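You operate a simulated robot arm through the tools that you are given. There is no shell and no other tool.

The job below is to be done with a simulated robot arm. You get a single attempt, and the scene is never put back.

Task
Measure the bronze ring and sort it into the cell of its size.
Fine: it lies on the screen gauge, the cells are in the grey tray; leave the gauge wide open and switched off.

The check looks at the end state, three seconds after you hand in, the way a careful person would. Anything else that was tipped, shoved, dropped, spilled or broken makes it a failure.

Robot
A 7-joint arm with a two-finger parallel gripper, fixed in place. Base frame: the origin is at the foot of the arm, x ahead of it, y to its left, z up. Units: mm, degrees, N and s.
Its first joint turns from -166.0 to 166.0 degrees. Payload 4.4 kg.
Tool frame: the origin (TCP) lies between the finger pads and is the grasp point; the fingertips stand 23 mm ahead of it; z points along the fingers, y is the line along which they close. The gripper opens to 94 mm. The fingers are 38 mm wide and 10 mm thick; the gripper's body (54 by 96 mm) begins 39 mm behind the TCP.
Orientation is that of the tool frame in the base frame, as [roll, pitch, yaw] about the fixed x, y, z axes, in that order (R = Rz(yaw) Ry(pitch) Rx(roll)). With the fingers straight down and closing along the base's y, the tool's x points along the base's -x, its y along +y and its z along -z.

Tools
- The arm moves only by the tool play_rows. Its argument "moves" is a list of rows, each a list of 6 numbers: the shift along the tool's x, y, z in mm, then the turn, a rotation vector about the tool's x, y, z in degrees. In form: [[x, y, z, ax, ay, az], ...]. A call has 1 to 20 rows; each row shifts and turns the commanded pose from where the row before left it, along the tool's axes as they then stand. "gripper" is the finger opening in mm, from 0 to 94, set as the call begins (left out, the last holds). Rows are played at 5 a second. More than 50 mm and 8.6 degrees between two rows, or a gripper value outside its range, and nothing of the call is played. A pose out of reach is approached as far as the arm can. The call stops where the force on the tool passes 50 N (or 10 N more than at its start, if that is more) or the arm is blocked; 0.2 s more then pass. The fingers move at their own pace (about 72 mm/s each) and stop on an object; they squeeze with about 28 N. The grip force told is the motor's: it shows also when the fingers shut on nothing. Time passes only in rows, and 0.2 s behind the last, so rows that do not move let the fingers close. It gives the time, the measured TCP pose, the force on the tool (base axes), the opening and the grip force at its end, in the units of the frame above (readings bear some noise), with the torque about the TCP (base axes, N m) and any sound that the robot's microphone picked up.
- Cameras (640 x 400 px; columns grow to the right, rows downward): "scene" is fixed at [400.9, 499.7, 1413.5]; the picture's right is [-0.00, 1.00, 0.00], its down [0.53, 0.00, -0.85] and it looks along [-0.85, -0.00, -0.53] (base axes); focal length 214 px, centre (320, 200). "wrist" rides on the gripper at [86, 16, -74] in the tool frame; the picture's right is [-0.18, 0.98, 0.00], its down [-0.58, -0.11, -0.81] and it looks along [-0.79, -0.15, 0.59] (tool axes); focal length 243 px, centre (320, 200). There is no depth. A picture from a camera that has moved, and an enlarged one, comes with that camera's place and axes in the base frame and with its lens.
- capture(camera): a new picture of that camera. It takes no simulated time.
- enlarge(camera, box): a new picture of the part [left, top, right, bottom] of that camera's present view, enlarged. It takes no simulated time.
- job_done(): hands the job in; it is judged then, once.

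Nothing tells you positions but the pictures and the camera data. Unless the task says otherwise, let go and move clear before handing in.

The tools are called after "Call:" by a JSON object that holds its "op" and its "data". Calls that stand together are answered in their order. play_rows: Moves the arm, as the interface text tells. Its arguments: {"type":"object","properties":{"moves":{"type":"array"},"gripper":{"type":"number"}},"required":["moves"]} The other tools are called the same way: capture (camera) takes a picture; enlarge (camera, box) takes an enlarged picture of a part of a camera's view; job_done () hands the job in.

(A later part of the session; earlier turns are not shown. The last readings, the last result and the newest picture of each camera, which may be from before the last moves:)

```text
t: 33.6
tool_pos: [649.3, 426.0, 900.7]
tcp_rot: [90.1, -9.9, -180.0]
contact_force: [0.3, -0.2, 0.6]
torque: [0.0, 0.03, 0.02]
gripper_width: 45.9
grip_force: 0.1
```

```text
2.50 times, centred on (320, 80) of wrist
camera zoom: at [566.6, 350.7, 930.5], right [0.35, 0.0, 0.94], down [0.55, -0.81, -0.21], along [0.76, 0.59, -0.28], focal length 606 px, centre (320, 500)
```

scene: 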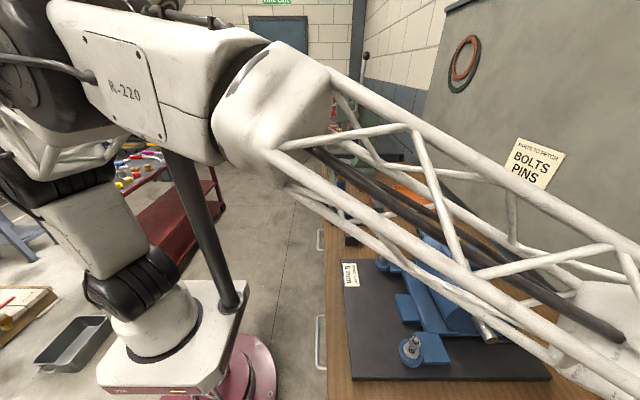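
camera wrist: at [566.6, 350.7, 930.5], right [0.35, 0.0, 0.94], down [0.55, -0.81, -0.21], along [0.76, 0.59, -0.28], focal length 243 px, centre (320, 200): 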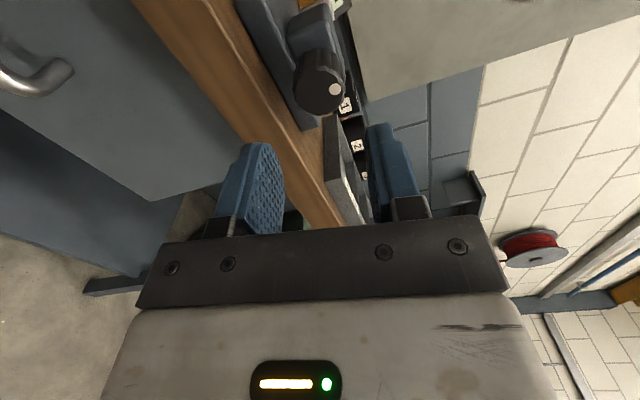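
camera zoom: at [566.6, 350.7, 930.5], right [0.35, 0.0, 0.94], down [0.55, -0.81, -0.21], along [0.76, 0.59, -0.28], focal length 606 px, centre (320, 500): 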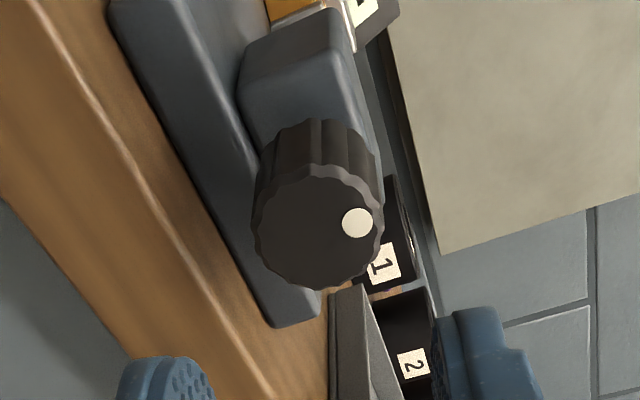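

Call:
{"op": "play_rows", "data": {"moves": [[-0.7, 0.1, 0, 0, 0, 0], [0, 0, 33.5, 0, 0, 0], [0, 0, 33.5, 0, 0, 0], [0, 0, 0, 0, 0, 0]]}}

Call:
{"op": "capture", "data": {"camera": "wrist"}}

```text
t: 34.6
tool_pos: [649.5, 492.7, 901.3]
tcp_rot: [90.0, -10.0, -180.0]
contact_force: [0.0, 0.6, -1.2]
torque: [0.01, 0.02, 0.0]
gripper_width: 45.9
grip_force: 0.0
```

```text
taken
camera wrist: at [567.1, 418.3, 930.7], right [0.35, 0.0, 0.94], down [0.55, -0.81, -0.21], along [0.75, 0.59, -0.28], focal length 243 px, centre (320, 200)
```

wrist: 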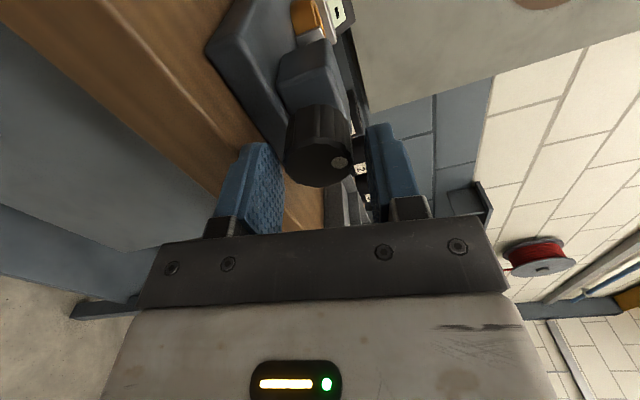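

Call:
{"op": "play_rows", "data": {"moves": [[0, 0, 0, 0, 0, 0], [0, 0, 0, 0, 0, 0], [0, 0, 0, 0, 0, 0]], "gripper": 0}}

Call:
{"op": "enlarge", "data": {"camera": "wrist", "box": [220, 0, 440, 220]}}

```text
t: 35.4
tool_pos: [648.7, 494.0, 900.7]
tcp_rot: [90.0, -10.1, -180.0]
contact_force: [-1.2, 11.8, -18.7]
torque: [-0.31, 0.01, -0.64]
gripper_width: 35.2
grip_force: 45.2
```

```text
1.82 times, centred on (330, 110) of wrist
camera zoom: at [566.9, 418.3, 929.9], right [0.35, 0.0, 0.94], down [0.55, -0.81, -0.21], along [0.75, 0.59, -0.29], focal length 441 px, centre (302, 364)
```

zoom: 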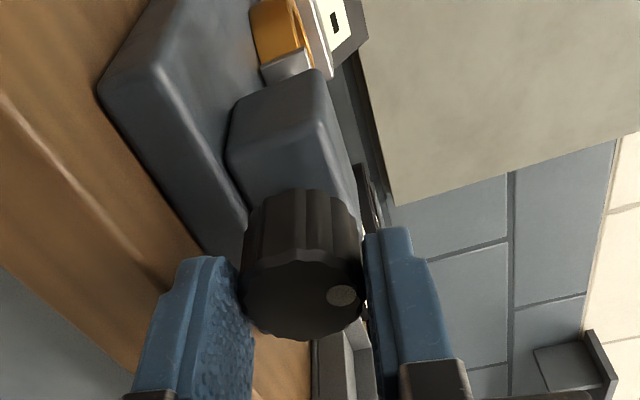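

The knob is gripped at 35 mm. There is some side load (−19 N vertical), meaning the knob axis is slightly above the TCP; I'll nudge the hand up to relieve it.

Call:
{"op": "play_rows", "data": {"moves": [[0.1, 0.6, 0, 0, 0, 0], [0, 0, 0, 0, 0, 0]]}}

```text
t: 36.0
tool_pos: [650.8, 493.2, 900.6]
tcp_rot: [90.1, -10.1, 179.9]
contact_force: [0.1, 20.1, -29.3]
torque: [-0.46, -0.01, -0.61]
gripper_width: 35.6
grip_force: 45.4
```

Call:
{"op": "play_rows", "data": {"moves": [[-0.15, -0.85, 0, 0, 0, 0], [-0.15, -0.85, 0, 0, 0, 0], [0, 0, 0, 0, 0, 0]]}}

```text
t: 36.8
tool_pos: [650.1, 493.5, 899.7]
tcp_rot: [90.1, -10.0, -179.9]
contact_force: [-15.4, 22.3, -13.1]
torque: [-0.21, 0.01, 0.64]
gripper_width: 35.2
grip_force: 44.8
```

Call:
{"op": "play_rows", "data": {"moves": [[0, 0, 0, 0, 0, 0], [0, 0, 0, 0, 0, 0]], "gripper": 44}}

Call:
{"op": "play_rows", "data": {"moves": [[0, 0, 0, 0, 0, 0], [0, 0, 0, 0, 0, 0]], "gripper": 0}}

```text
t: 37.4
tool_pos: [649.3, 492.6, 900.2]
tcp_rot: [89.9, -10.0, -180.0]
contact_force: [-1.0, 0.4, -0.6]
torque: [-0.01, -0.03, 0.0]
gripper_width: 44.1
grip_force: 0.1
```

```text
t: 38.0
tool_pos: [651.2, 492.9, 900.1]
tcp_rot: [90.0, -10.0, 180.0]
contact_force: [2.3, -2.4, 3.2]
torque: [-0.03, -0.03, -0.09]
gripper_width: 35.5
grip_force: 44.7
```

Well centred now (forces ≈3 N). I'll turn clockwise (as seen from the front) by 40° first and check the torque.

Call:
{"op": "play_rows", "data": {"moves": [[0, 0, 0, 0, 0, 8], [0, 0, 0, 0, 0, 8], [0, 0, 0, 0, 0, 8], [0, 0, 0, 0, 0, 8], [0, 0, 0, 0, 0, 8], [0, 0, 0, 0, 0, 0]]}}

Call:
{"op": "capture", "data": {"camera": "wrist"}}

```text
t: 39.4
tool_pos: [650.6, 492.6, 899.7]
tcp_rot: [90.0, -50.1, 180.0]
contact_force: [9.8, -8.1, 4.3]
torque: [-0.41, 0.06, -0.31]
gripper_width: 35.3
grip_force: 45.1
```

```text
taken
camera wrist: at [606.6, 417.6, 975.3], right [0.87, 0.0, 0.49], down [0.29, -0.81, -0.52], along [0.4, 0.59, -0.7], focal length 243 px, centre (320, 200)
```

wrist: 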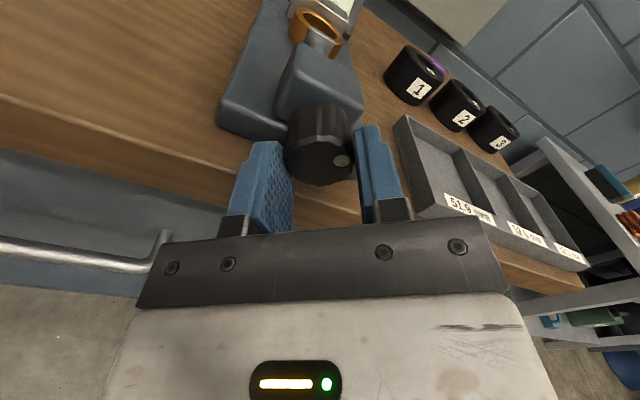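

The knob turns along with the hand at low torque. Continuing the stroke by +120°.

Call:
{"op": "play_rows", "data": {"moves": [[0, 0, 0, 0, 0, 8], [0, 0, 0, 0, 0, 8], [0, 0, 0, 0, 0, 8], [0, 0, 0, 0, 0, 8], [0, 0, 0, 0, 0, 8], [0, 0, 0, 0, 0, 8], [0, 0, 0, 0, 0, 8], [0, 0, 0, 0, 0, 8], [0, 0, 0, 0, 0, 8], [0, 0, 0, 0, 0, 8], [0, 0, 0, 0, 0, 8], [0, 0, 0, 0, 0, 8], [0, 0, 0, 0, 0, 8], [0, 0, 0, 0, 0, 8], [0, 0, 0, 0, 0, 8], [0, 0, 0, 0, 0, 0]]}}

Call:
{"op": "capture", "data": {"camera": "wrist"}}

Call:
{"op": "enlarge", "data": {"camera": "wrist", "box": [220, 0, 440, 220]}}

```text
t: 42.8
tool_pos: [650.5, 492.2, 900.4]
tcp_rot: [-89.9, -9.9, 0.0]
contact_force: [-3.2, 5.6, 7.0]
torque: [-0.12, -0.55, -0.03]
gripper_width: 35.7
grip_force: 45.7
```

```text
taken
camera wrist: at [737.6, 417.3, 897.6], right [-0.01, 0.0, -1.0], down [-0.59, -0.81, 0.01], along [-0.81, 0.59, 0.01], focal length 243 px, centre (320, 200)
```

wrist: 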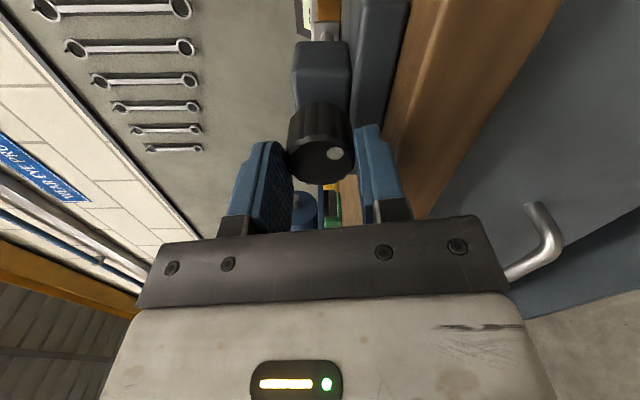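

```text
1.82 times, centred on (330, 110) of wrist
camera zoom: at [737.6, 417.3, 897.6], right [-0.01, 0.0, -1.0], down [-0.59, -0.81, 0.01], along [-0.81, 0.59, 0.01], focal length 441 px, centre (302, 364)
```

zoom: 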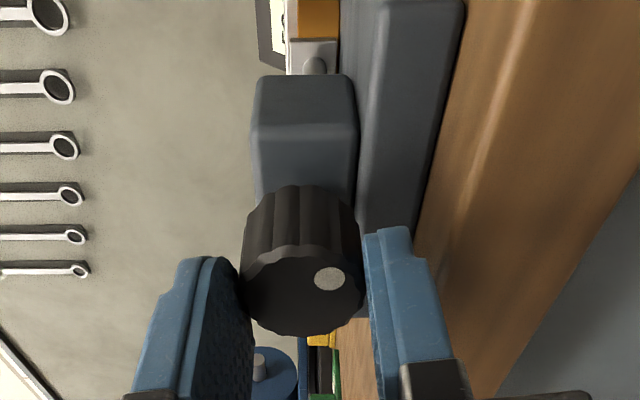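

Resistance torque rose to −0.55 N·m, so the spindle seems to be clamping the ring already. Looking at what's visible of the screen and ring.

Call:
{"op": "enlarge", "data": {"camera": "wrist", "box": [280, 0, 360, 50]}}

```text
8.00 times, centred on (320, 25) of wrist
camera zoom: at [737.6, 417.3, 897.6], right [-0.01, 0.0, -1.0], down [-0.59, -0.81, 0.01], along [-0.81, 0.59, 0.01], focal length 1941 px, centre (320, 1600)
```

zoom: 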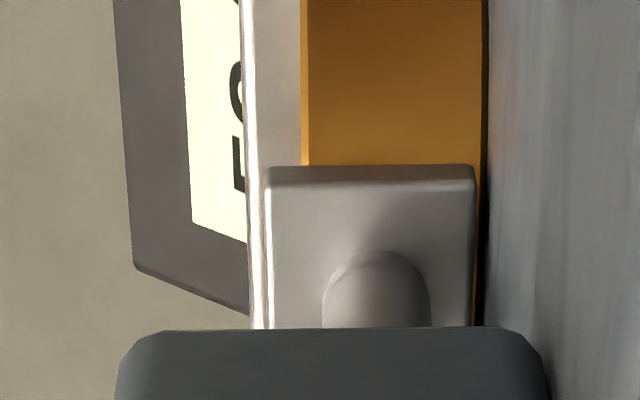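

The screen now shows digits. I'll let go of the knob, back straight off, and read the screen.

Call:
{"op": "play_rows", "data": {"moves": [[0, 0, 0, 0, 0, 0], [0, 0, 0, 0, 0, 0]], "gripper": 46}}

Call:
{"op": "play_rows", "data": {"moves": [[0, 0, -35, 0, 0, 0], [0, 0, -35, 0, 0, 0], [0, 0, 0, 0, 0, -8], [0, 0, 0, 0, 0, -8], [0, 0, 0, 0, 0, -8], [0, 0, 0, 0, 0, -8], [0, 0, 0, 0, 0, -8], [0, 0, 0, 0, 0, -8], [0, 0, 0, 0, 0, -8], [0, 0, 0, 0, 0, -8], [0, 0, 0, 0, 0, -8], [0, 0, 0, 0, 0, -8], [0, 0, 0, 0, 0, 0]]}}

Call:
{"op": "capture", "data": {"camera": "wrist"}}

```text
t: 43.4
tool_pos: [650.4, 493.2, 899.5]
tcp_rot: [-90.1, -10.0, 0.0]
contact_force: [-0.8, -0.7, -0.4]
torque: [0.01, -0.01, -0.02]
gripper_width: 45.9
grip_force: 0.0
```

```text
t: 46.2
tool_pos: [649.5, 422.7, 900.2]
tcp_rot: [75.9, -90.0, -165.9]
contact_force: [0.5, -0.1, 0.5]
torque: [0.04, -0.02, 0.01]
gripper_width: 45.9
grip_force: 0.0
```

```text
taken
camera wrist: at [665.4, 347.7, 985.2], right [0.98, 0.0, -0.18], down [-0.11, -0.81, -0.58], along [-0.15, 0.59, -0.79], focal length 243 px, centre (320, 200)
```

wrist: 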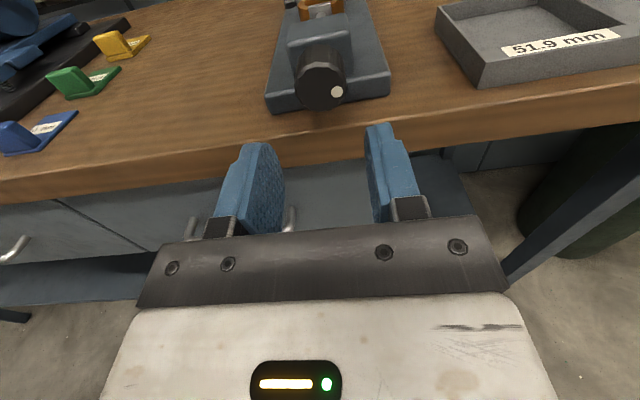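

Call:
{"op": "play_rows", "data": {"moves": [[43.3, 0, 0, 0, 0, 0], [43.3, 0, 0, 0, 0, 0], [43.3, 0, 0, 0, 0, 0], [0, 0, 0, 0, -7, 0], [0, 0, 0, 0, -7, 0], [0, 0, 0, 0, -7, 0], [0, 0, 0, 0, -7, 0], [0, 0, 0, 0, -7, 0], [21.6, -12.5, 35.2, 0, 0, 0], [21.6, -12.5, 35.2, 0, 0, 0], [21.6, -12.5, 35.2, 0, 0, 0], [21.6, -12.5, 35.2, 0, 0, 0], [21.6, -12.5, 35.2, 0, 0, 0], [21.6, -12.5, 35.2, 0, 0, 0], [0, 0, 0, 0, 0, 0]]}}

Call:
{"op": "capture", "data": {"camera": "wrist"}}

Call:
{"op": "enlarge", "data": {"camera": "wrist", "box": [340, 0, 470, 90]}}

Call:
{"op": "enlarge", "data": {"camera": "wrist", "box": [350, 70, 480, 200]}}

```text
t: 49.4
tool_pos: [575.4, 671.9, 1015.7]
tcp_rot: [180.0, -55.1, 90.0]
contact_force: [0.4, 0.6, -0.1]
torque: [-0.01, 0.03, -0.04]
gripper_width: 46.1
grip_force: 0.0
```

```text
taken
camera wrist: at [590.7, 658.9, 1127.0], right [0.98, -0.11, -0.15], down [-0.11, -0.99, -0.01], along [-0.15, 0.03, -0.99], focal length 243 px, centre (320, 200)
```

wrist: 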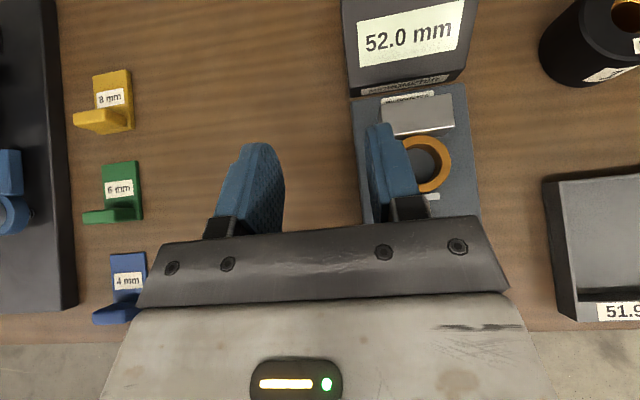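

```text
4.44 times, centred on (405, 45) of wrist
camera zoom: at [590.7, 658.9, 1127.0], right [0.98, -0.11, -0.15], down [-0.11, -0.99, -0.01], along [-0.15, 0.03, -0.99], focal length 1078 px, centre (-58, 889)
```

zoom: 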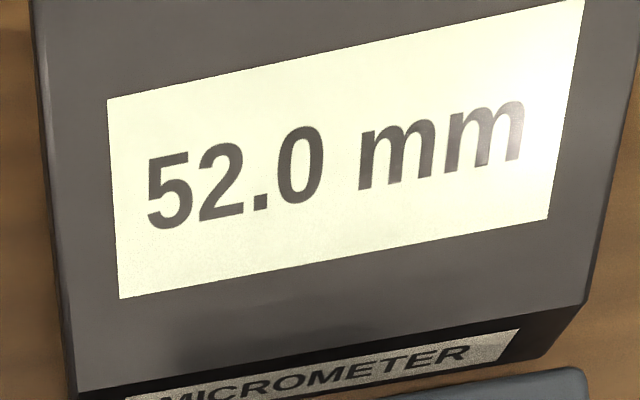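

```text
3.08 times, centred on (415, 135) of wrist
camera zoom: at [590.7, 658.9, 1127.0], right [0.98, -0.11, -0.15], down [-0.11, -0.99, -0.01], along [-0.15, 0.03, -0.99], focal length 746 px, centre (28, 400)
```

zoom: 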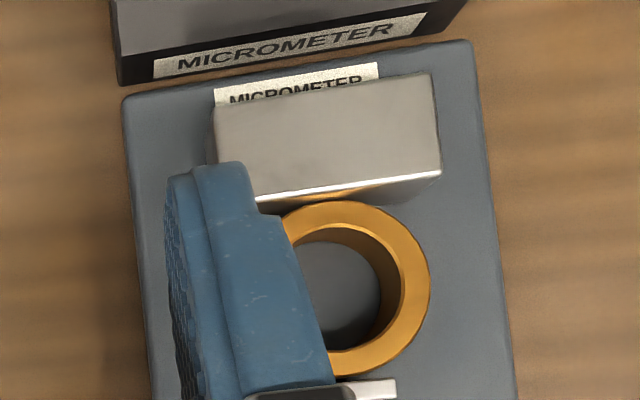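

The reading is a clear **52.0 mm**. Now I go back the same way to the knob, to open the gauge again.

Call:
{"op": "play_rows", "data": {"moves": [[-21.6, 12.5, -35.2, 0, 0, 0], [-21.6, 12.5, -35.2, 0, 0, 0], [-21.6, 12.5, -35.2, 0, 0, 0], [-21.6, 12.5, -35.2, 0, 0, 0], [-21.6, 12.5, -35.2, 0, 0, 0], [-21.6, 12.5, -35.2, 0, 0, 0], [0, 0, 0, 0, 7, 0], [0, 0, 0, 0, 7, 0], [0, 0, 0, 0, 7, 0], [0, 0, 0, 0, 7, 0], [0, 0, 0, 0, 7, 0], [-43.3, 0, 0, 0, 0, 0], [-43.3, 0, 0, 0, 0, 0], [-43.3, 0, 0, 0, 0, 0], [0, 0, 0, 0, 0, 0]]}}

Call:
{"op": "play_rows", "data": {"moves": [[0, 0, 0, 0, 0, 8], [0, 0, 0, 0, 0, 8], [0, 0, 0, 0, 0, 8], [0, 0, 0, 0, 0, 8], [0, 0, 0, 0, 0, 8], [0, 0, 0, 0, 0, 8], [0, 0, 0, 0, 0, 8], [0, 0, 0, 0, 0, 8], [0, 0, 0, 0, 0, 8], [0, 0, 0, 0, 0, 8], [0, 0, 0, 0, 0, 0]]}}

Call:
{"op": "capture", "data": {"camera": "wrist"}}

```text
t: 52.6
tool_pos: [650.0, 422.7, 899.8]
tcp_rot: [37.9, -90.0, -127.9]
contact_force: [-0.3, -0.9, -0.5]
torque: [0.0, -0.02, -0.02]
gripper_width: 46.0
grip_force: 0.1
```

```text
t: 55.0
tool_pos: [650.8, 423.3, 898.9]
tcp_rot: [-90.0, -9.9, -0.1]
contact_force: [0.1, -0.8, 0.4]
torque: [0.04, 0.02, 0.03]
gripper_width: 45.7
grip_force: 0.1
```

```text
taken
camera wrist: at [737.1, 347.3, 897.2], right [-0.01, 0.0, -1.0], down [-0.59, -0.81, 0.01], along [-0.81, 0.59, 0.01], focal length 243 px, centre (320, 200)
```

wrist: 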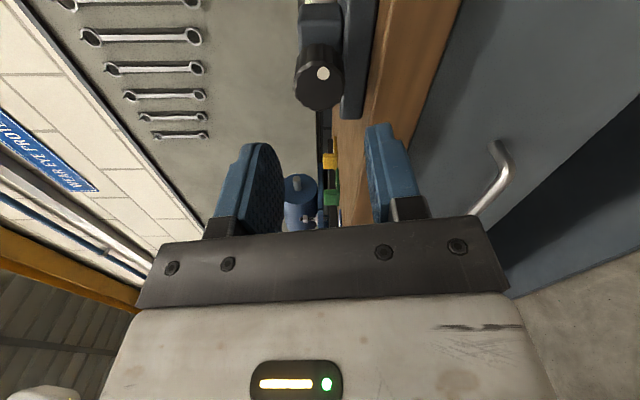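

Call:
{"op": "play_rows", "data": {"moves": [[0, 0, 35, 0, 0, 0], [0, 0, 35, 0, 0, 0], [0, 0, 0, 0, 0, 0]]}}

Call:
{"op": "play_rows", "data": {"moves": [[0, 0, 0, 0, 0, 0], [0, 0, 0, 0, 0, 0]], "gripper": 0}}

```text
t: 55.8
tool_pos: [650.4, 492.7, 899.4]
tcp_rot: [-90.0, -10.0, -0.1]
contact_force: [-0.4, 0.7, 0.2]
torque: [0.03, -0.01, 0.0]
gripper_width: 45.9
grip_force: 0.1
```

```text
t: 56.4
tool_pos: [650.1, 494.0, 900.1]
tcp_rot: [-90.0, -10.0, 0.0]
contact_force: [-1.2, 6.7, 3.6]
torque: [0.23, 0.0, -0.5]
gripper_width: 35.5
grip_force: 45.0
```

Gripped with low side load. Turning counter-clockwise by 120° and watching the torque.

Call:
{"op": "play_rows", "data": {"moves": [[0, 0, 0, 0, 0, -8], [0, 0, 0, 0, 0, -8], [0, 0, 0, 0, 0, -8], [0, 0, 0, 0, 0, -8], [0, 0, 0, 0, 0, -8], [0, 0, 0, 0, 0, -8], [0, 0, 0, 0, 0, -8], [0, 0, 0, 0, 0, -8], [0, 0, 0, 0, 0, -8], [0, 0, 0, 0, 0, -8], [0, 0, 0, 0, 0, -8], [0, 0, 0, 0, 0, -8], [0, 0, 0, 0, 0, -8], [0, 0, 0, 0, 0, -8], [0, 0, 0, 0, 0, 0]]}}

Call:
{"op": "capture", "data": {"camera": "wrist"}}

Call:
{"op": "enlarge", "data": {"camera": "wrist", "box": [240, 0, 420, 190]}}

```text
t: 59.6
tool_pos: [651.2, 492.8, 899.0]
tcp_rot: [90.1, -57.9, 179.9]
contact_force: [22.6, 4.8, -2.9]
torque: [-0.63, 0.52, -0.7]
gripper_width: 35.8
grip_force: 44.9
```

```text
taken
camera wrist: at [617.7, 417.4, 980.1], right [0.93, 0.0, 0.37], down [0.22, -0.81, -0.55], along [0.3, 0.59, -0.75], focal length 243 px, centre (320, 200)
```

wrist: 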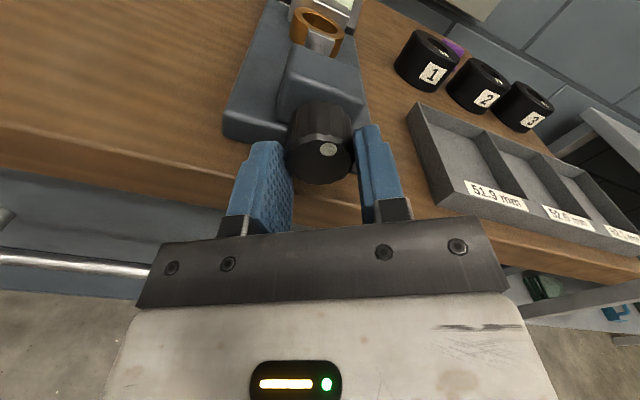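

```text
2.11 times, centred on (330, 95) of wrist
camera zoom: at [617.7, 417.4, 980.1], right [0.93, 0.0, 0.37], down [0.22, -0.81, -0.55], along [0.3, 0.59, -0.75], focal length 511 px, centre (299, 421)
```

zoom: 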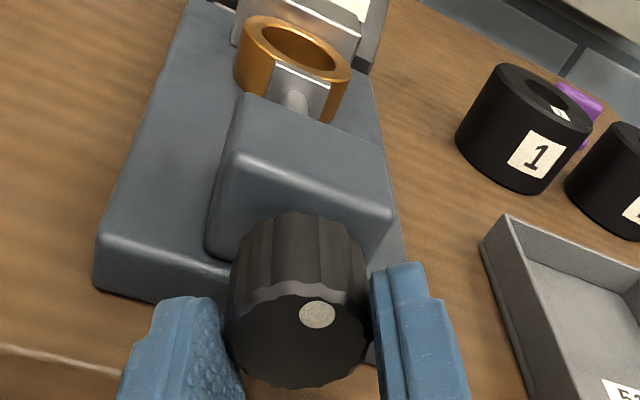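

Torque rose to 0.52 N·m with the dot back near the top, so the knob is at its open stop. I'll release, back off and check the opening and screen from above.

Call:
{"op": "play_rows", "data": {"moves": [[0, 0, 0, 0, 0, 0], [0, 0, 0, 0, 0, 0]], "gripper": 46}}

Call:
{"op": "play_rows", "data": {"moves": [[0, 0, -35, 0, 0, 0], [0, 0, -35, 0, 0, 0], [0, 0, 0, 0, 0, 8], [0, 0, 0, 0, 0, 8], [0, 0, 0, 0, 0, 8], [0, 0, 0, 0, 0, 8], [0, 0, 0, 0, 0, 0]]}}

Call:
{"op": "enlarge", "data": {"camera": "wrist", "box": [260, 0, 380, 130]}}

```text
t: 60.2
tool_pos: [650.4, 492.0, 899.6]
tcp_rot: [90.0, -58.0, -179.9]
contact_force: [1.3, 0.0, 0.5]
torque: [0.0, -0.05, -0.04]
gripper_width: 45.9
grip_force: 0.1
```

```text
t: 61.8
tool_pos: [650.6, 422.4, 899.6]
tcp_rot: [-81.8, -90.0, -8.2]
contact_force: [-0.2, 0.0, -0.6]
torque: [0.03, 0.0, 0.02]
gripper_width: 45.9
grip_force: 0.0
```

```text
3.08 times, centred on (320, 65) of wrist
camera zoom: at [665.9, 347.7, 984.9], right [0.98, 0.0, -0.19], down [-0.11, -0.81, -0.58], along [-0.15, 0.59, -0.79], focal length 746 px, centre (320, 615)
```

zoom: 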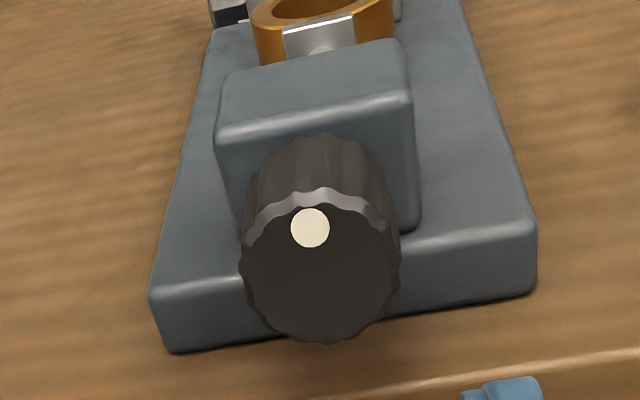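

The dot is back at its starting position: the gauge is wide open. Now I look at the tray from above to locate the 52.0 cell precisely.

Call:
{"op": "play_rows", "data": {"moves": [[36.7, 0, 0, 0, 0, 0], [36.7, 0, 0, 0, 0, 0], [36.7, 0, 0, 0, 0, 0], [0, 0, 0, 0, -7, 0], [0, 0, 0, 0, -7, 0], [0, 0, 0, 0, -7, 0], [0, 0, 0, 0, -7, 0], [0, 0, 0, 0, -7, 0], [12, 36.7, 18.1, 0, 0, 0], [12, 36.7, 18.1, 0, 0, 0], [12, 36.7, 18.1, 0, 0, 0], [12, 36.7, 18.1, 0, 0, 0], [12, 36.7, 18.1, 0, 0, 0], [0, 0, 0, 0, 0, 0]]}}

Call:
{"op": "capture", "data": {"camera": "wrist"}}

Call:
{"op": "capture", "data": {"camera": "scene"}}

```text
t: 64.8
tool_pos: [834.3, 532.2, 1007.3]
tcp_rot: [179.9, -55.0, 90.0]
contact_force: [-0.5, -0.1, -0.2]
torque: [0.04, 0.03, -0.01]
gripper_width: 46.1
grip_force: 0.0
```

```text
taken
camera wrist: at [848.5, 519.9, 1119.4], right [0.98, -0.11, -0.15], down [-0.11, -0.99, -0.01], along [-0.15, 0.03, -0.99], focal length 243 px, centre (320, 200)
```

wrist: 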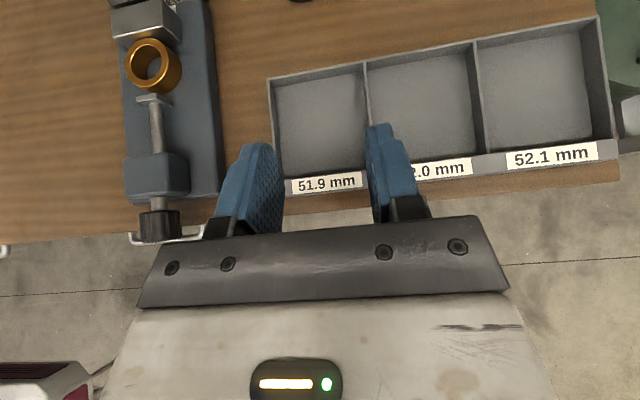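

```text
taken
```

scene: 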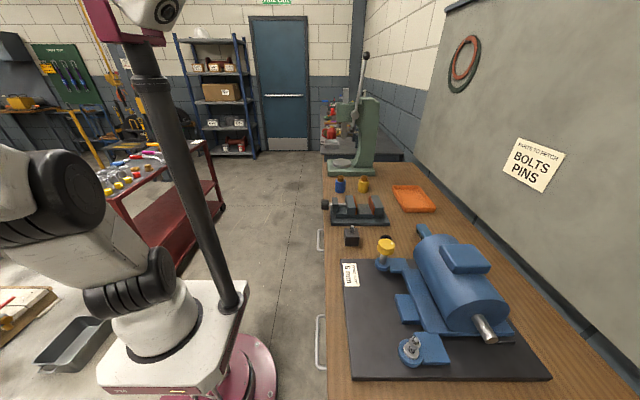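

Call:
{"op": "enlarge", "data": {"camera": "wrist", "box": [250, 0, 640, 240]}}

Call:
{"op": "enlarge", "data": {"camera": "wrist", "box": [100, 0, 240, 120]}}

Call:
{"op": "play_rows", "data": {"moves": [[0, 40, 0, 0, 0, 0], [0, 40, 0, 0, 0, 0], [0, 0, 0, 0, 0, 0]]}}

Call:
{"op": "capture", "data": {"camera": "wrist"}}

Call:
{"op": "enlarge", "data": {"camera": "wrist", "box": [150, 0, 540, 240]}}

```text
1.64 times, centred on (445, 120) of wrist
camera zoom: at [848.5, 519.9, 1119.4], right [0.98, -0.11, -0.15], down [-0.11, -0.99, -0.01], along [-0.15, 0.03, -0.99], focal length 398 px, centre (115, 331)
```

zoom: 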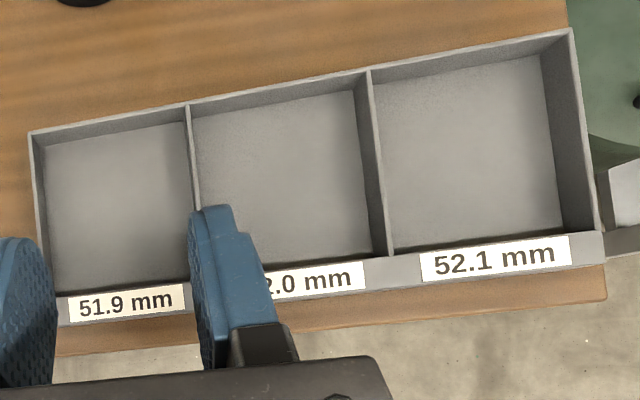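

```text
3.33 times, centred on (170, 60) of wrist
camera zoom: at [848.5, 519.9, 1119.4], right [0.98, -0.11, -0.15], down [-0.11, -0.99, -0.01], along [-0.15, 0.03, -0.99], focal length 809 px, centre (820, 667)
```

zoom: 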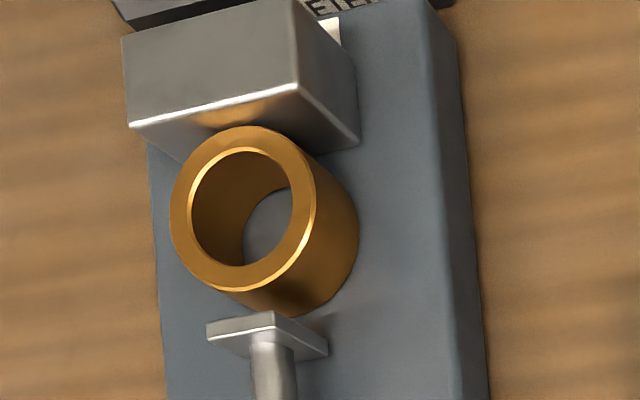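

```text
t: 65.6
tool_pos: [912.7, 530.5, 1005.8]
tcp_rot: [-180.0, -55.0, 90.1]
contact_force: [0.1, 0.6, -0.1]
torque: [0.0, -0.04, -0.02]
gripper_width: 45.8
grip_force: 0.1
```

```text
taken
camera wrist: at [929.9, 518.3, 1119.4], right [0.98, -0.11, -0.15], down [-0.11, -0.99, -0.01], along [-0.15, 0.03, -0.99], focal length 243 px, centre (320, 200)
```

wrist: 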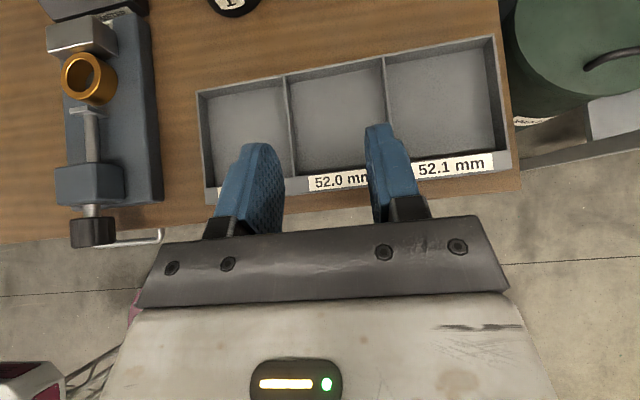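

```text
1.64 times, centred on (345, 120) of wrist
camera zoom: at [929.9, 518.3, 1119.4], right [0.98, -0.11, -0.15], down [-0.11, -0.99, -0.01], along [-0.15, 0.03, -0.99], focal length 398 px, centre (279, 331)
```

zoom: 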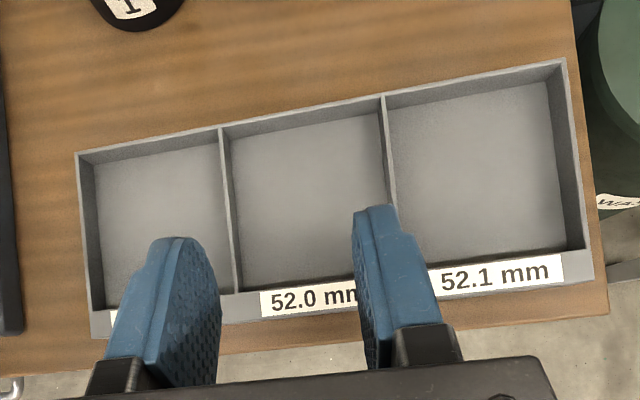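

The rim heights and cell positions are now clear: the 52.0 cell spans x≈872–968, y≈555–655 (centre ≈ (920, 605)), about 1100 mm out, so the tool must be tilted. Before grasping, I test in free air that a ~32° outward-tilted pose reaches above this cell.

Call:
{"op": "play_rows", "data": {"moves": [[0, 0, 0, -6.144, 0, 4.302], [0, 0, 0, -6.144, 0, 4.302], [0, 0, 0, -6.144, 0, 4.302], [0, 0, 0, -6.144, 0, 4.302], [0, 0, 0, -6.144, 0, 4.302], [0, 0, 0, -6.144, 0, 4.302], [0, 0, 0, -6.144, 0, 4.302], [0, 0, 0, -6.144, 0, 4.302], [0, 0, 0, 0, -7.667, 0], [0, 0, 0, 0, -7.667, 0], [0, 0, 0, 0, -7.667, 0], [2.65, -30.3, 28.8, 0, 0, 0], [2.65, -30.3, 28.8, 0, 0, 0], [0, 0, 0, 0, 0, 0]]}}

Call:
{"op": "capture", "data": {"camera": "wrist"}}

```text
t: 68.6
tool_pos: [921.2, 603.4, 964.6]
tcp_rot: [178.5, -44.3, 29.7]
contact_force: [0.0, -0.2, -0.5]
torque: [-0.03, -0.02, 0.02]
gripper_width: 46.2
grip_force: 0.0
out of reach, approached as far as the arm can: row 9, 10, 11
```

```text
taken
camera wrist: at [936.0, 594.2, 1077.8], right [0.36, -0.93, -0.11], down [-0.91, -0.37, 0.17], along [-0.2, 0.04, -0.98], focal length 243 px, centre (320, 200)
```

wrist: 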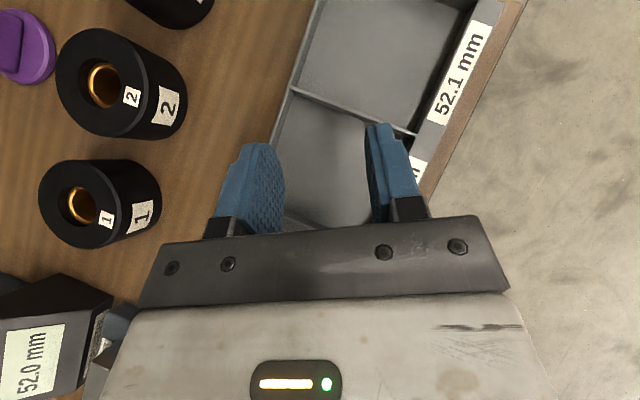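

The tilted pose needs θ≈44° at this height, because reach shrinks with height; lower down it should allow a bit less tilt. I'll test θ=40° just above the cell.

Call:
{"op": "play_rows", "data": {"moves": [[-15.6, -1, 9, 0, 0, 0], [-15.6, -1, 9, 0, 0, 0], [0, 0, 0, 1.5, 0, 0], [0, 0, 0, 0, -4.3, 0], [0, 0, 0, 0, 0, 0]]}}

Call:
{"op": "capture", "data": {"camera": "wrist"}}

```text
t: 69.8
tool_pos: [911.5, 598.9, 931.2]
tcp_rot: [-180.0, -40.0, 29.8]
contact_force: [0.0, -0.6, 0.3]
torque: [0.04, 0.0, 0.01]
gripper_width: 45.9
grip_force: 0.0
```

```text
taken
camera wrist: at [934.9, 592.8, 1042.2], right [0.37, -0.92, -0.12], down [-0.89, -0.39, 0.24], along [-0.27, 0.02, -0.96], focal length 243 px, centre (320, 200)
```

wrist: 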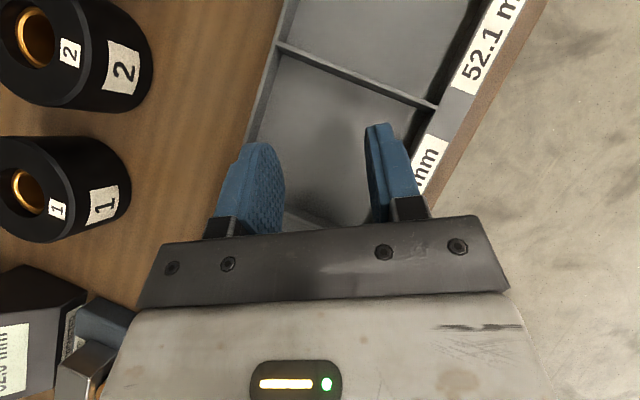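

Call:
{"op": "play_rows", "data": {"moves": [[0, 0, 0, 0, -4, 0], [0, 0, 0, 0, -4, 0], [0, 0, 0, 0, 0, 0]]}}

```text
t: 70.6
tool_pos: [911.7, 599.1, 931.8]
tcp_rot: [180.0, -40.0, 29.8]
contact_force: [0.0, 0.1, 0.7]
torque: [0.0, 0.03, -0.02]
gripper_width: 45.9
grip_force: 0.0
out of reach, approached as far as the arm can: row 1, 2
```

θ=40° is the limit there, so I'll grasp the ring with the same 40° tilt. A quick look at the fingertip shape to judge clearance on the gauge plate.

Call:
{"op": "enlarge", "data": {"camera": "wrist", "box": [200, 120, 440, 240]}}

```text
2.67 times, centred on (320, 180) of wrist
camera zoom: at [934.9, 592.8, 1042.5], right [0.37, -0.92, -0.12], down [-0.89, -0.39, 0.24], along [-0.27, 0.02, -0.96], focal length 647 px, centre (320, 253)
```

zoom: 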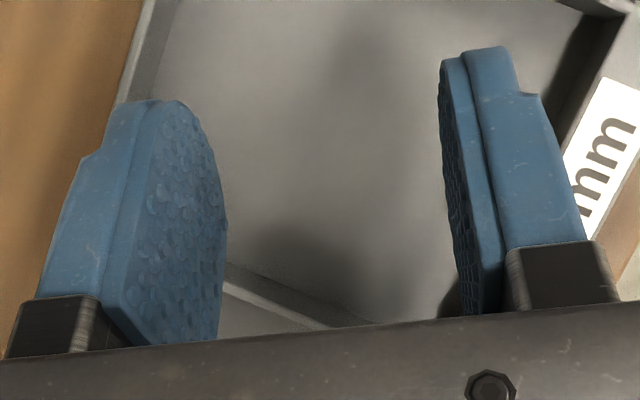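

Fingertips are rounded (R≈19), so the tilted grasp clears the plate. I'll move back, turn to face +y at the same 40° tilt, open to 66 mm and hover above the ring.

Call:
{"op": "play_rows", "data": {"moves": [[-19.55, -10.5, -35.35, 0, 0, 0], [-19.55, -10.5, -35.35, 0, 0, 0], [-19.55, -10.5, -35.35, 0, 0, 0], [-19.55, -10.5, -35.35, 0, 0, 0], [0, 0, 0, 4.837, 0, -5.764], [0, 0, 0, 4.837, 0, -5.764], [0, 0, 0, 4.837, 0, -5.764], [0, 0, 0, 4.837, 0, -5.764], [0, 0, 0, 4.837, 0, -5.764], [0, 0, 0, 4.837, 0, -5.764], [0, 0, 0, 4.837, 0, -5.764], [0, 0, 0, 4.837, 0, -5.764], [19, -27.8, 22.5, 0, 0, 0], [19, -27.8, 22.5, 0, 0, 0], [19, -27.8, 22.5, 0, 0, 0], [19, -27.8, 22.5, 0, 0, 0], [0, 0, 0, 0, 0, 0]], "gripper": 66}}

Call:
{"op": "capture", "data": {"camera": "wrist"}}

Call:
{"op": "enlarge", "data": {"camera": "wrist", "box": [220, 40, 420, 240]}}

```text
t: 74.2
tool_pos: [683.1, 703.0, 986.3]
tcp_rot: [173.5, -44.8, 85.2]
contact_force: [0.0, 0.1, 0.1]
torque: [0.0, -0.03, 0.01]
gripper_width: 66.0
grip_force: 0.1
out of reach, approached as far as the arm can: row 5, 6, 7
```

```text
taken
camera wrist: at [691.4, 710.0, 1100.1], right [0.96, -0.29, -0.05], down [-0.28, -0.95, 0.15], along [-0.09, -0.13, -0.99], focal length 243 px, centre (320, 200)
```

wrist: 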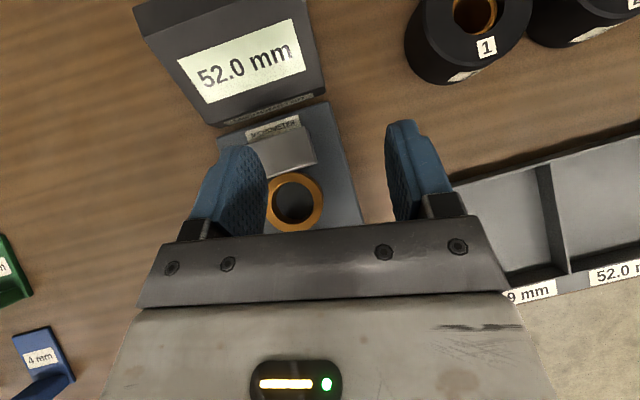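

```text
2.00 times, centred on (320, 140) of wrist
camera zoom: at [691.4, 710.0, 1100.1], right [0.96, -0.29, -0.05], down [-0.28, -0.95, 0.15], along [-0.09, -0.13, -0.99], focal length 485 px, centre (320, 320)
```

zoom: 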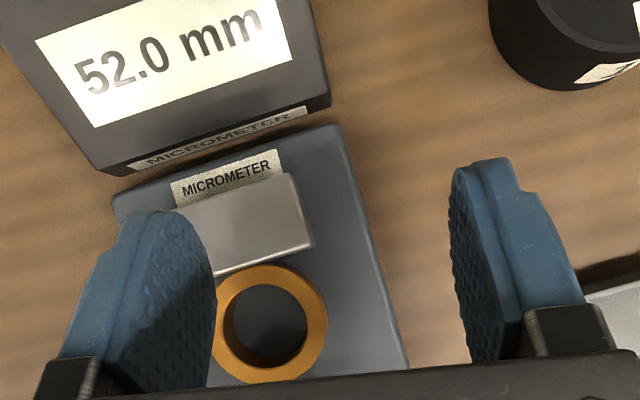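

Part of the yaw didn't go through cleanly (orientation is about 11° off). I'll correct position and orientation here, still well above the gauge.

Call:
{"op": "play_rows", "data": {"moves": [[-16.3, -15.3, -6.5, 0, 0, 0], [-16.3, -15.3, -6.5, 0, 0, 0], [0, 0, 0, 4.87, -2.29, -1.91], [0, 0, 0, 4.87, -2.29, -1.91], [0, 0, 0, 0, 0, 0]]}}

Call:
{"op": "capture", "data": {"camera": "wrist"}}

Call:
{"op": "enlarge", "data": {"camera": "wrist", "box": [240, 60, 400, 230]}}

```text
t: 75.4
tool_pos: [650.5, 677.3, 969.1]
tcp_rot: [180.0, -40.1, 90.0]
contact_force: [0.1, -0.9, -0.4]
torque: [-0.03, -0.01, 0.01]
gripper_width: 66.2
grip_force: 0.0
```

```text
taken
camera wrist: at [665.9, 694.3, 1081.2], right [0.98, -0.14, -0.12], down [-0.11, -0.96, 0.24], along [-0.15, -0.22, -0.96], focal length 243 px, centre (320, 200)
```

wrist: 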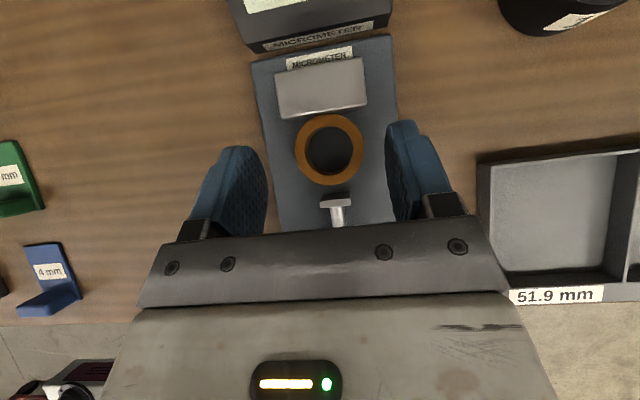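

```text
2.35 times, centred on (320, 145) of wrist
camera zoom: at [665.9, 694.3, 1081.2], right [0.98, -0.14, -0.12], down [-0.11, -0.96, 0.24], along [-0.15, -0.22, -0.96], focal length 571 px, centre (320, 329)
```

zoom: 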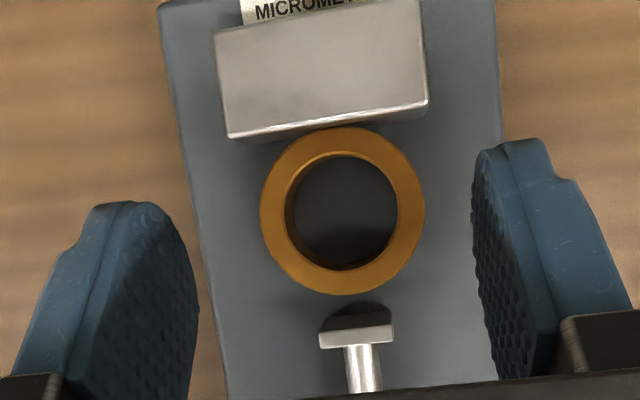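

The view is clean: the ring centre is at about (650, 687.5), top z≈897, and the gauge is open. Descending vertically by 50 mm first.

Call:
{"op": "play_rows", "data": {"moves": [[-8.05, 0, 9.56, 0, 0, 0], [-8.05, 0, 9.56, 0, 0, 0], [-8.05, 0, 9.56, 0, 0, 0], [-8.05, 0, 9.56, 0, 0, 0], [0, 0, 0, 0, 0, 0]]}}

Call:
{"op": "capture", "data": {"camera": "wrist"}}

Call:
{"op": "enlarge", "data": {"camera": "wrist", "box": [220, 80, 440, 235]}}

```text
t: 76.6
tool_pos: [651.0, 676.4, 919.4]
tcp_rot: [179.9, -40.1, 89.9]
contact_force: [-0.3, -0.1, 0.4]
torque: [0.01, 0.0, 0.01]
gripper_width: 65.9
grip_force: 0.0
```

```text
taken
camera wrist: at [666.4, 694.8, 1031.4], right [0.98, -0.14, -0.12], down [-0.11, -0.96, 0.24], along [-0.15, -0.22, -0.96], focal length 243 px, centre (320, 200)
```

wrist: 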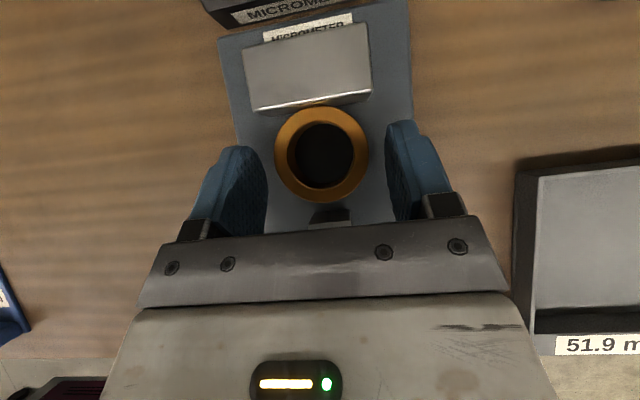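

```text
2.58 times, centred on (330, 158) of wrist
camera zoom: at [666.4, 694.8, 1031.4], right [0.98, -0.14, -0.12], down [-0.11, -0.96, 0.24], along [-0.15, -0.22, -0.96], focal length 626 px, centre (294, 310)
```

zoom: 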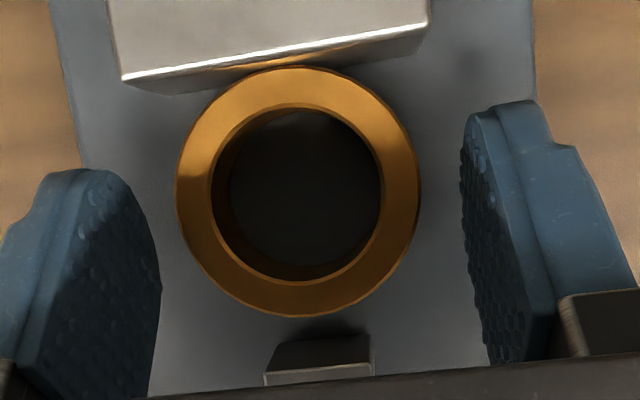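

Call:
{"op": "play_rows", "data": {"moves": [[-5.03, 0, 7.14, 0, 0, 0], [-5.03, 0, 7.14, 0, 0, 0], [0, 0, 0, 0, 0, 0]]}}

Call:
{"op": "capture", "data": {"camera": "wrist"}}

```text
t: 77.2
tool_pos: [652.9, 679.3, 913.1]
tcp_rot: [179.6, -40.4, 90.1]
contact_force: [-1.9, -7.0, 8.8]
torque: [-0.17, 0.36, 0.21]
gripper_width: 67.1
grip_force: 1.1
stopped in row 2: the force on the tool passed its limit at 65 N (the readings are from after the stop); the commanded pose is now the measured one
```

```text
taken
camera wrist: at [667.5, 695.2, 1023.6], right [0.98, -0.14, -0.11], down [-0.11, -0.97, 0.24], along [-0.14, -0.22, -0.96], focal length 243 px, centre (320, 200)
```

wrist: 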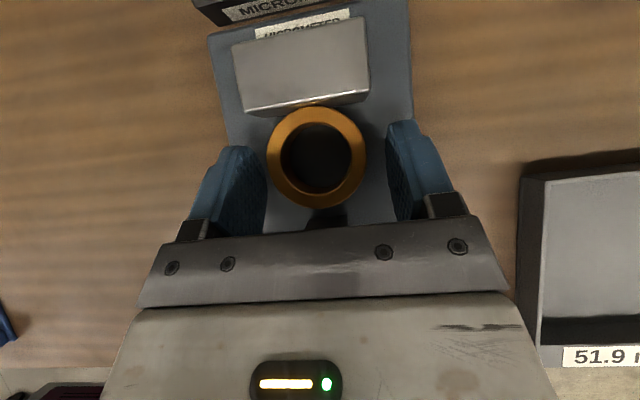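

The descent stopped on a contact at z≈913, higher than expected. Nothing must be forced, so I'm looking closely before doing anything else.

Call:
{"op": "enlarge", "data": {"camera": "wrist", "box": [180, 60, 460, 240]}}

Call:
{"op": "enlarge", "data": {"camera": "wrist", "box": [190, 130, 300, 240]}}

Call:
{"op": "enlarge", "data": {"camera": "wrist", "box": [350, 110, 480, 230]}}

Call:
{"op": "capture", "data": {"camera": "scene"}}

```text
2.22 times, centred on (320, 150) of wrist
camera zoom: at [667.5, 695.2, 1023.6], right [0.98, -0.14, -0.11], down [-0.11, -0.97, 0.24], along [-0.14, -0.22, -0.96], focal length 539 px, centre (320, 311)
```

zoom: 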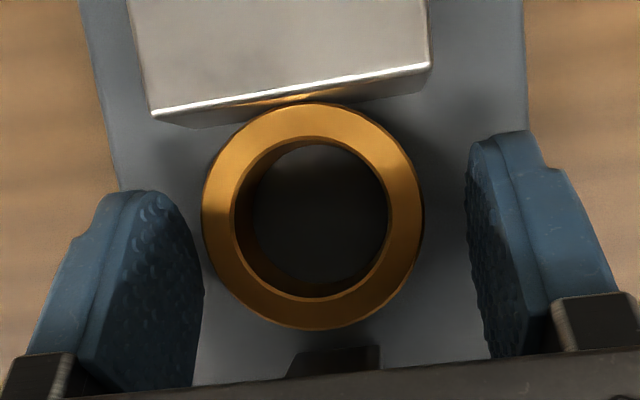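

```text
3.64 times, centred on (245, 185) of wrist
camera zoom: at [667.5, 695.2, 1023.6], right [0.98, -0.14, -0.11], down [-0.11, -0.97, 0.24], along [-0.14, -0.22, -0.96], focal length 882 px, centre (593, 254)
```

zoom: 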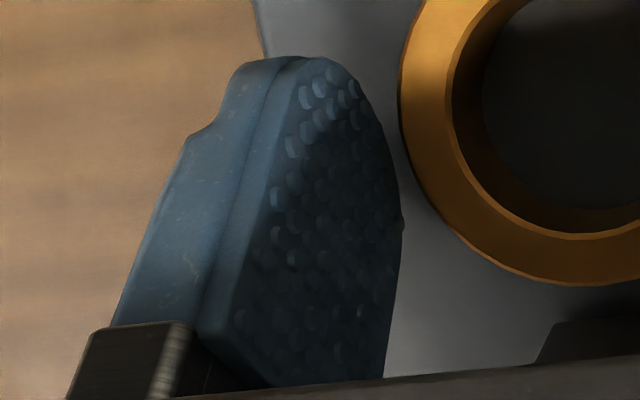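

```text
3.33 times, centred on (415, 170) of wrist
camera zoom: at [667.5, 695.2, 1023.6], right [0.98, -0.14, -0.11], down [-0.11, -0.97, 0.24], along [-0.14, -0.22, -0.96], focal length 809 px, centre (3, 300)
```

zoom: 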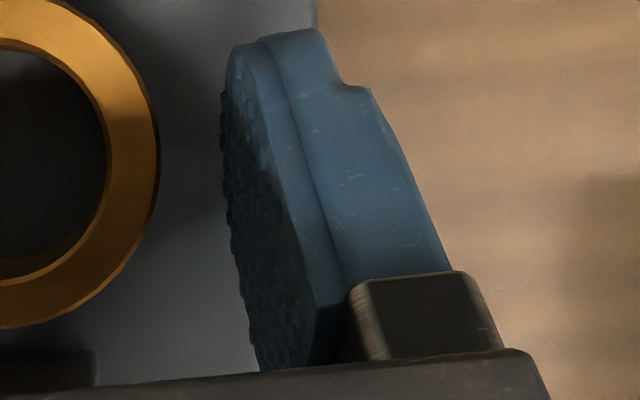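

```text
taken
```

scene: 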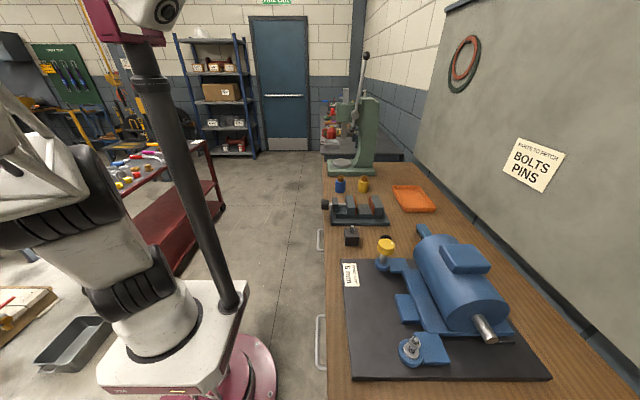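

The residual force/torque points to the underside of the left fingertip touching something around z≈880–885. I'll lift 6 mm, re-centre, and probe down gently in 0.7 mm steps to learn where contact really is.

Call:
{"op": "play_rows", "data": {"moves": [[3.86, -1.8, -4.59, 0, 0, 0], [0, 0, 0, 0, 0, 0]]}}

Call:
{"op": "play_rows", "data": {"moves": [[0, 0, 0, 0.4, 0, 0], [0, 0, 0, 0, 0, 0]]}}

Call:
{"op": "enlarge", "data": {"camera": "wrist", "box": [180, 60, 460, 240]}}

```text
t: 77.8
tool_pos: [651.0, 678.7, 916.5]
tcp_rot: [179.7, -40.3, 90.1]
contact_force: [0.4, -0.3, -0.6]
torque: [-0.02, -0.01, -0.02]
gripper_width: 66.3
grip_force: 0.2
```

```text
t: 78.4
tool_pos: [649.7, 677.7, 917.6]
tcp_rot: [-179.8, -40.4, 90.1]
contact_force: [0.2, 0.4, 0.5]
torque: [0.0, -0.04, -0.02]
gripper_width: 66.1
grip_force: 0.0
```

```text
2.22 times, centred on (320, 150) of wrist
camera zoom: at [666.2, 695.3, 1028.9], right [0.98, -0.14, -0.12], down [-0.11, -0.97, 0.24], along [-0.15, -0.22, -0.96], focal length 539 px, centre (320, 311)
```

zoom: 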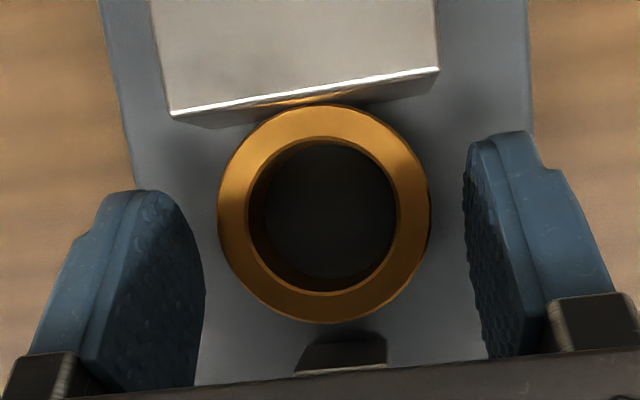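

Call:
{"op": "play_rows", "data": {"moves": [[-0.97, 0, 1.15, 0, 0, 0], [-0.97, 0, 1.15, 0, 0, 0], [0, 0, 0, 0, 0, 0]]}}

Call:
{"op": "play_rows", "data": {"moves": [[-0.65, 0, 0.765, 0, 0, 0], [0, 0, 0, 0, 0, 0]]}}

Call:
{"op": "play_rows", "data": {"moves": [[-0.65, 0, 0.765, 0, 0, 0], [0, 0, 0, 0, 0, 0]]}}

```text
t: 79.2
tool_pos: [650.0, 678.7, 914.6]
tcp_rot: [-179.9, -40.4, 90.2]
contact_force: [-0.6, 0.4, -1.0]
torque: [-0.01, 0.03, 0.0]
gripper_width: 66.1
grip_force: 0.2
```

```text
t: 79.8
tool_pos: [650.5, 677.1, 913.5]
tcp_rot: [-179.9, -40.4, 90.1]
contact_force: [0.8, 0.4, -0.8]
torque: [0.01, -0.04, -0.05]
gripper_width: 65.9
grip_force: 0.3
```

```text
t: 80.4
tool_pos: [650.6, 678.8, 912.1]
tcp_rot: [-179.9, -40.3, 90.1]
contact_force: [0.1, -0.3, -1.1]
torque: [-0.02, 0.01, 0.0]
gripper_width: 66.1
grip_force: 0.0
```

Call:
{"op": "play_rows", "data": {"moves": [[-0.65, 0, 0.765, 0, 0, 0], [0, 0, 0, 0, 0, 0]]}}

Call:
{"op": "play_rows", "data": {"moves": [[-0.65, 0, 0.765, 0, 0, 0], [0, 0, 0, 0, 0, 0]]}}

Call:
{"op": "play_rows", "data": {"moves": [[-0.65, 0, 0.765, 0, 0, 0], [0, 0, 0, 0, 0, 0]]}}

```text
t: 81.0
tool_pos: [650.4, 678.3, 911.5]
tcp_rot: [180.0, -40.5, 90.1]
contact_force: [-1.3, -4.6, 10.0]
torque: [-0.11, -0.3, -0.18]
gripper_width: 65.4
grip_force: 0.0
```

```text
t: 81.6
tool_pos: [650.6, 678.9, 911.4]
tcp_rot: [179.9, -40.5, 90.3]
contact_force: [-6.1, -14.6, 31.3]
torque: [-0.42, 0.61, 0.21]
gripper_width: 65.2
grip_force: 0.1
```

```text
t: 82.0
tool_pos: [651.0, 678.4, 910.7]
tcp_rot: [180.0, -40.5, 90.2]
contact_force: [0.8, -2.8, 7.0]
torque: [-0.11, 0.19, 0.16]
gripper_width: 66.4
grip_force: 0.0
stopped in row 2: the force on the tool passed its limit at 54 N (the readings are from after the stop); the commanded pose is now the measured one
```

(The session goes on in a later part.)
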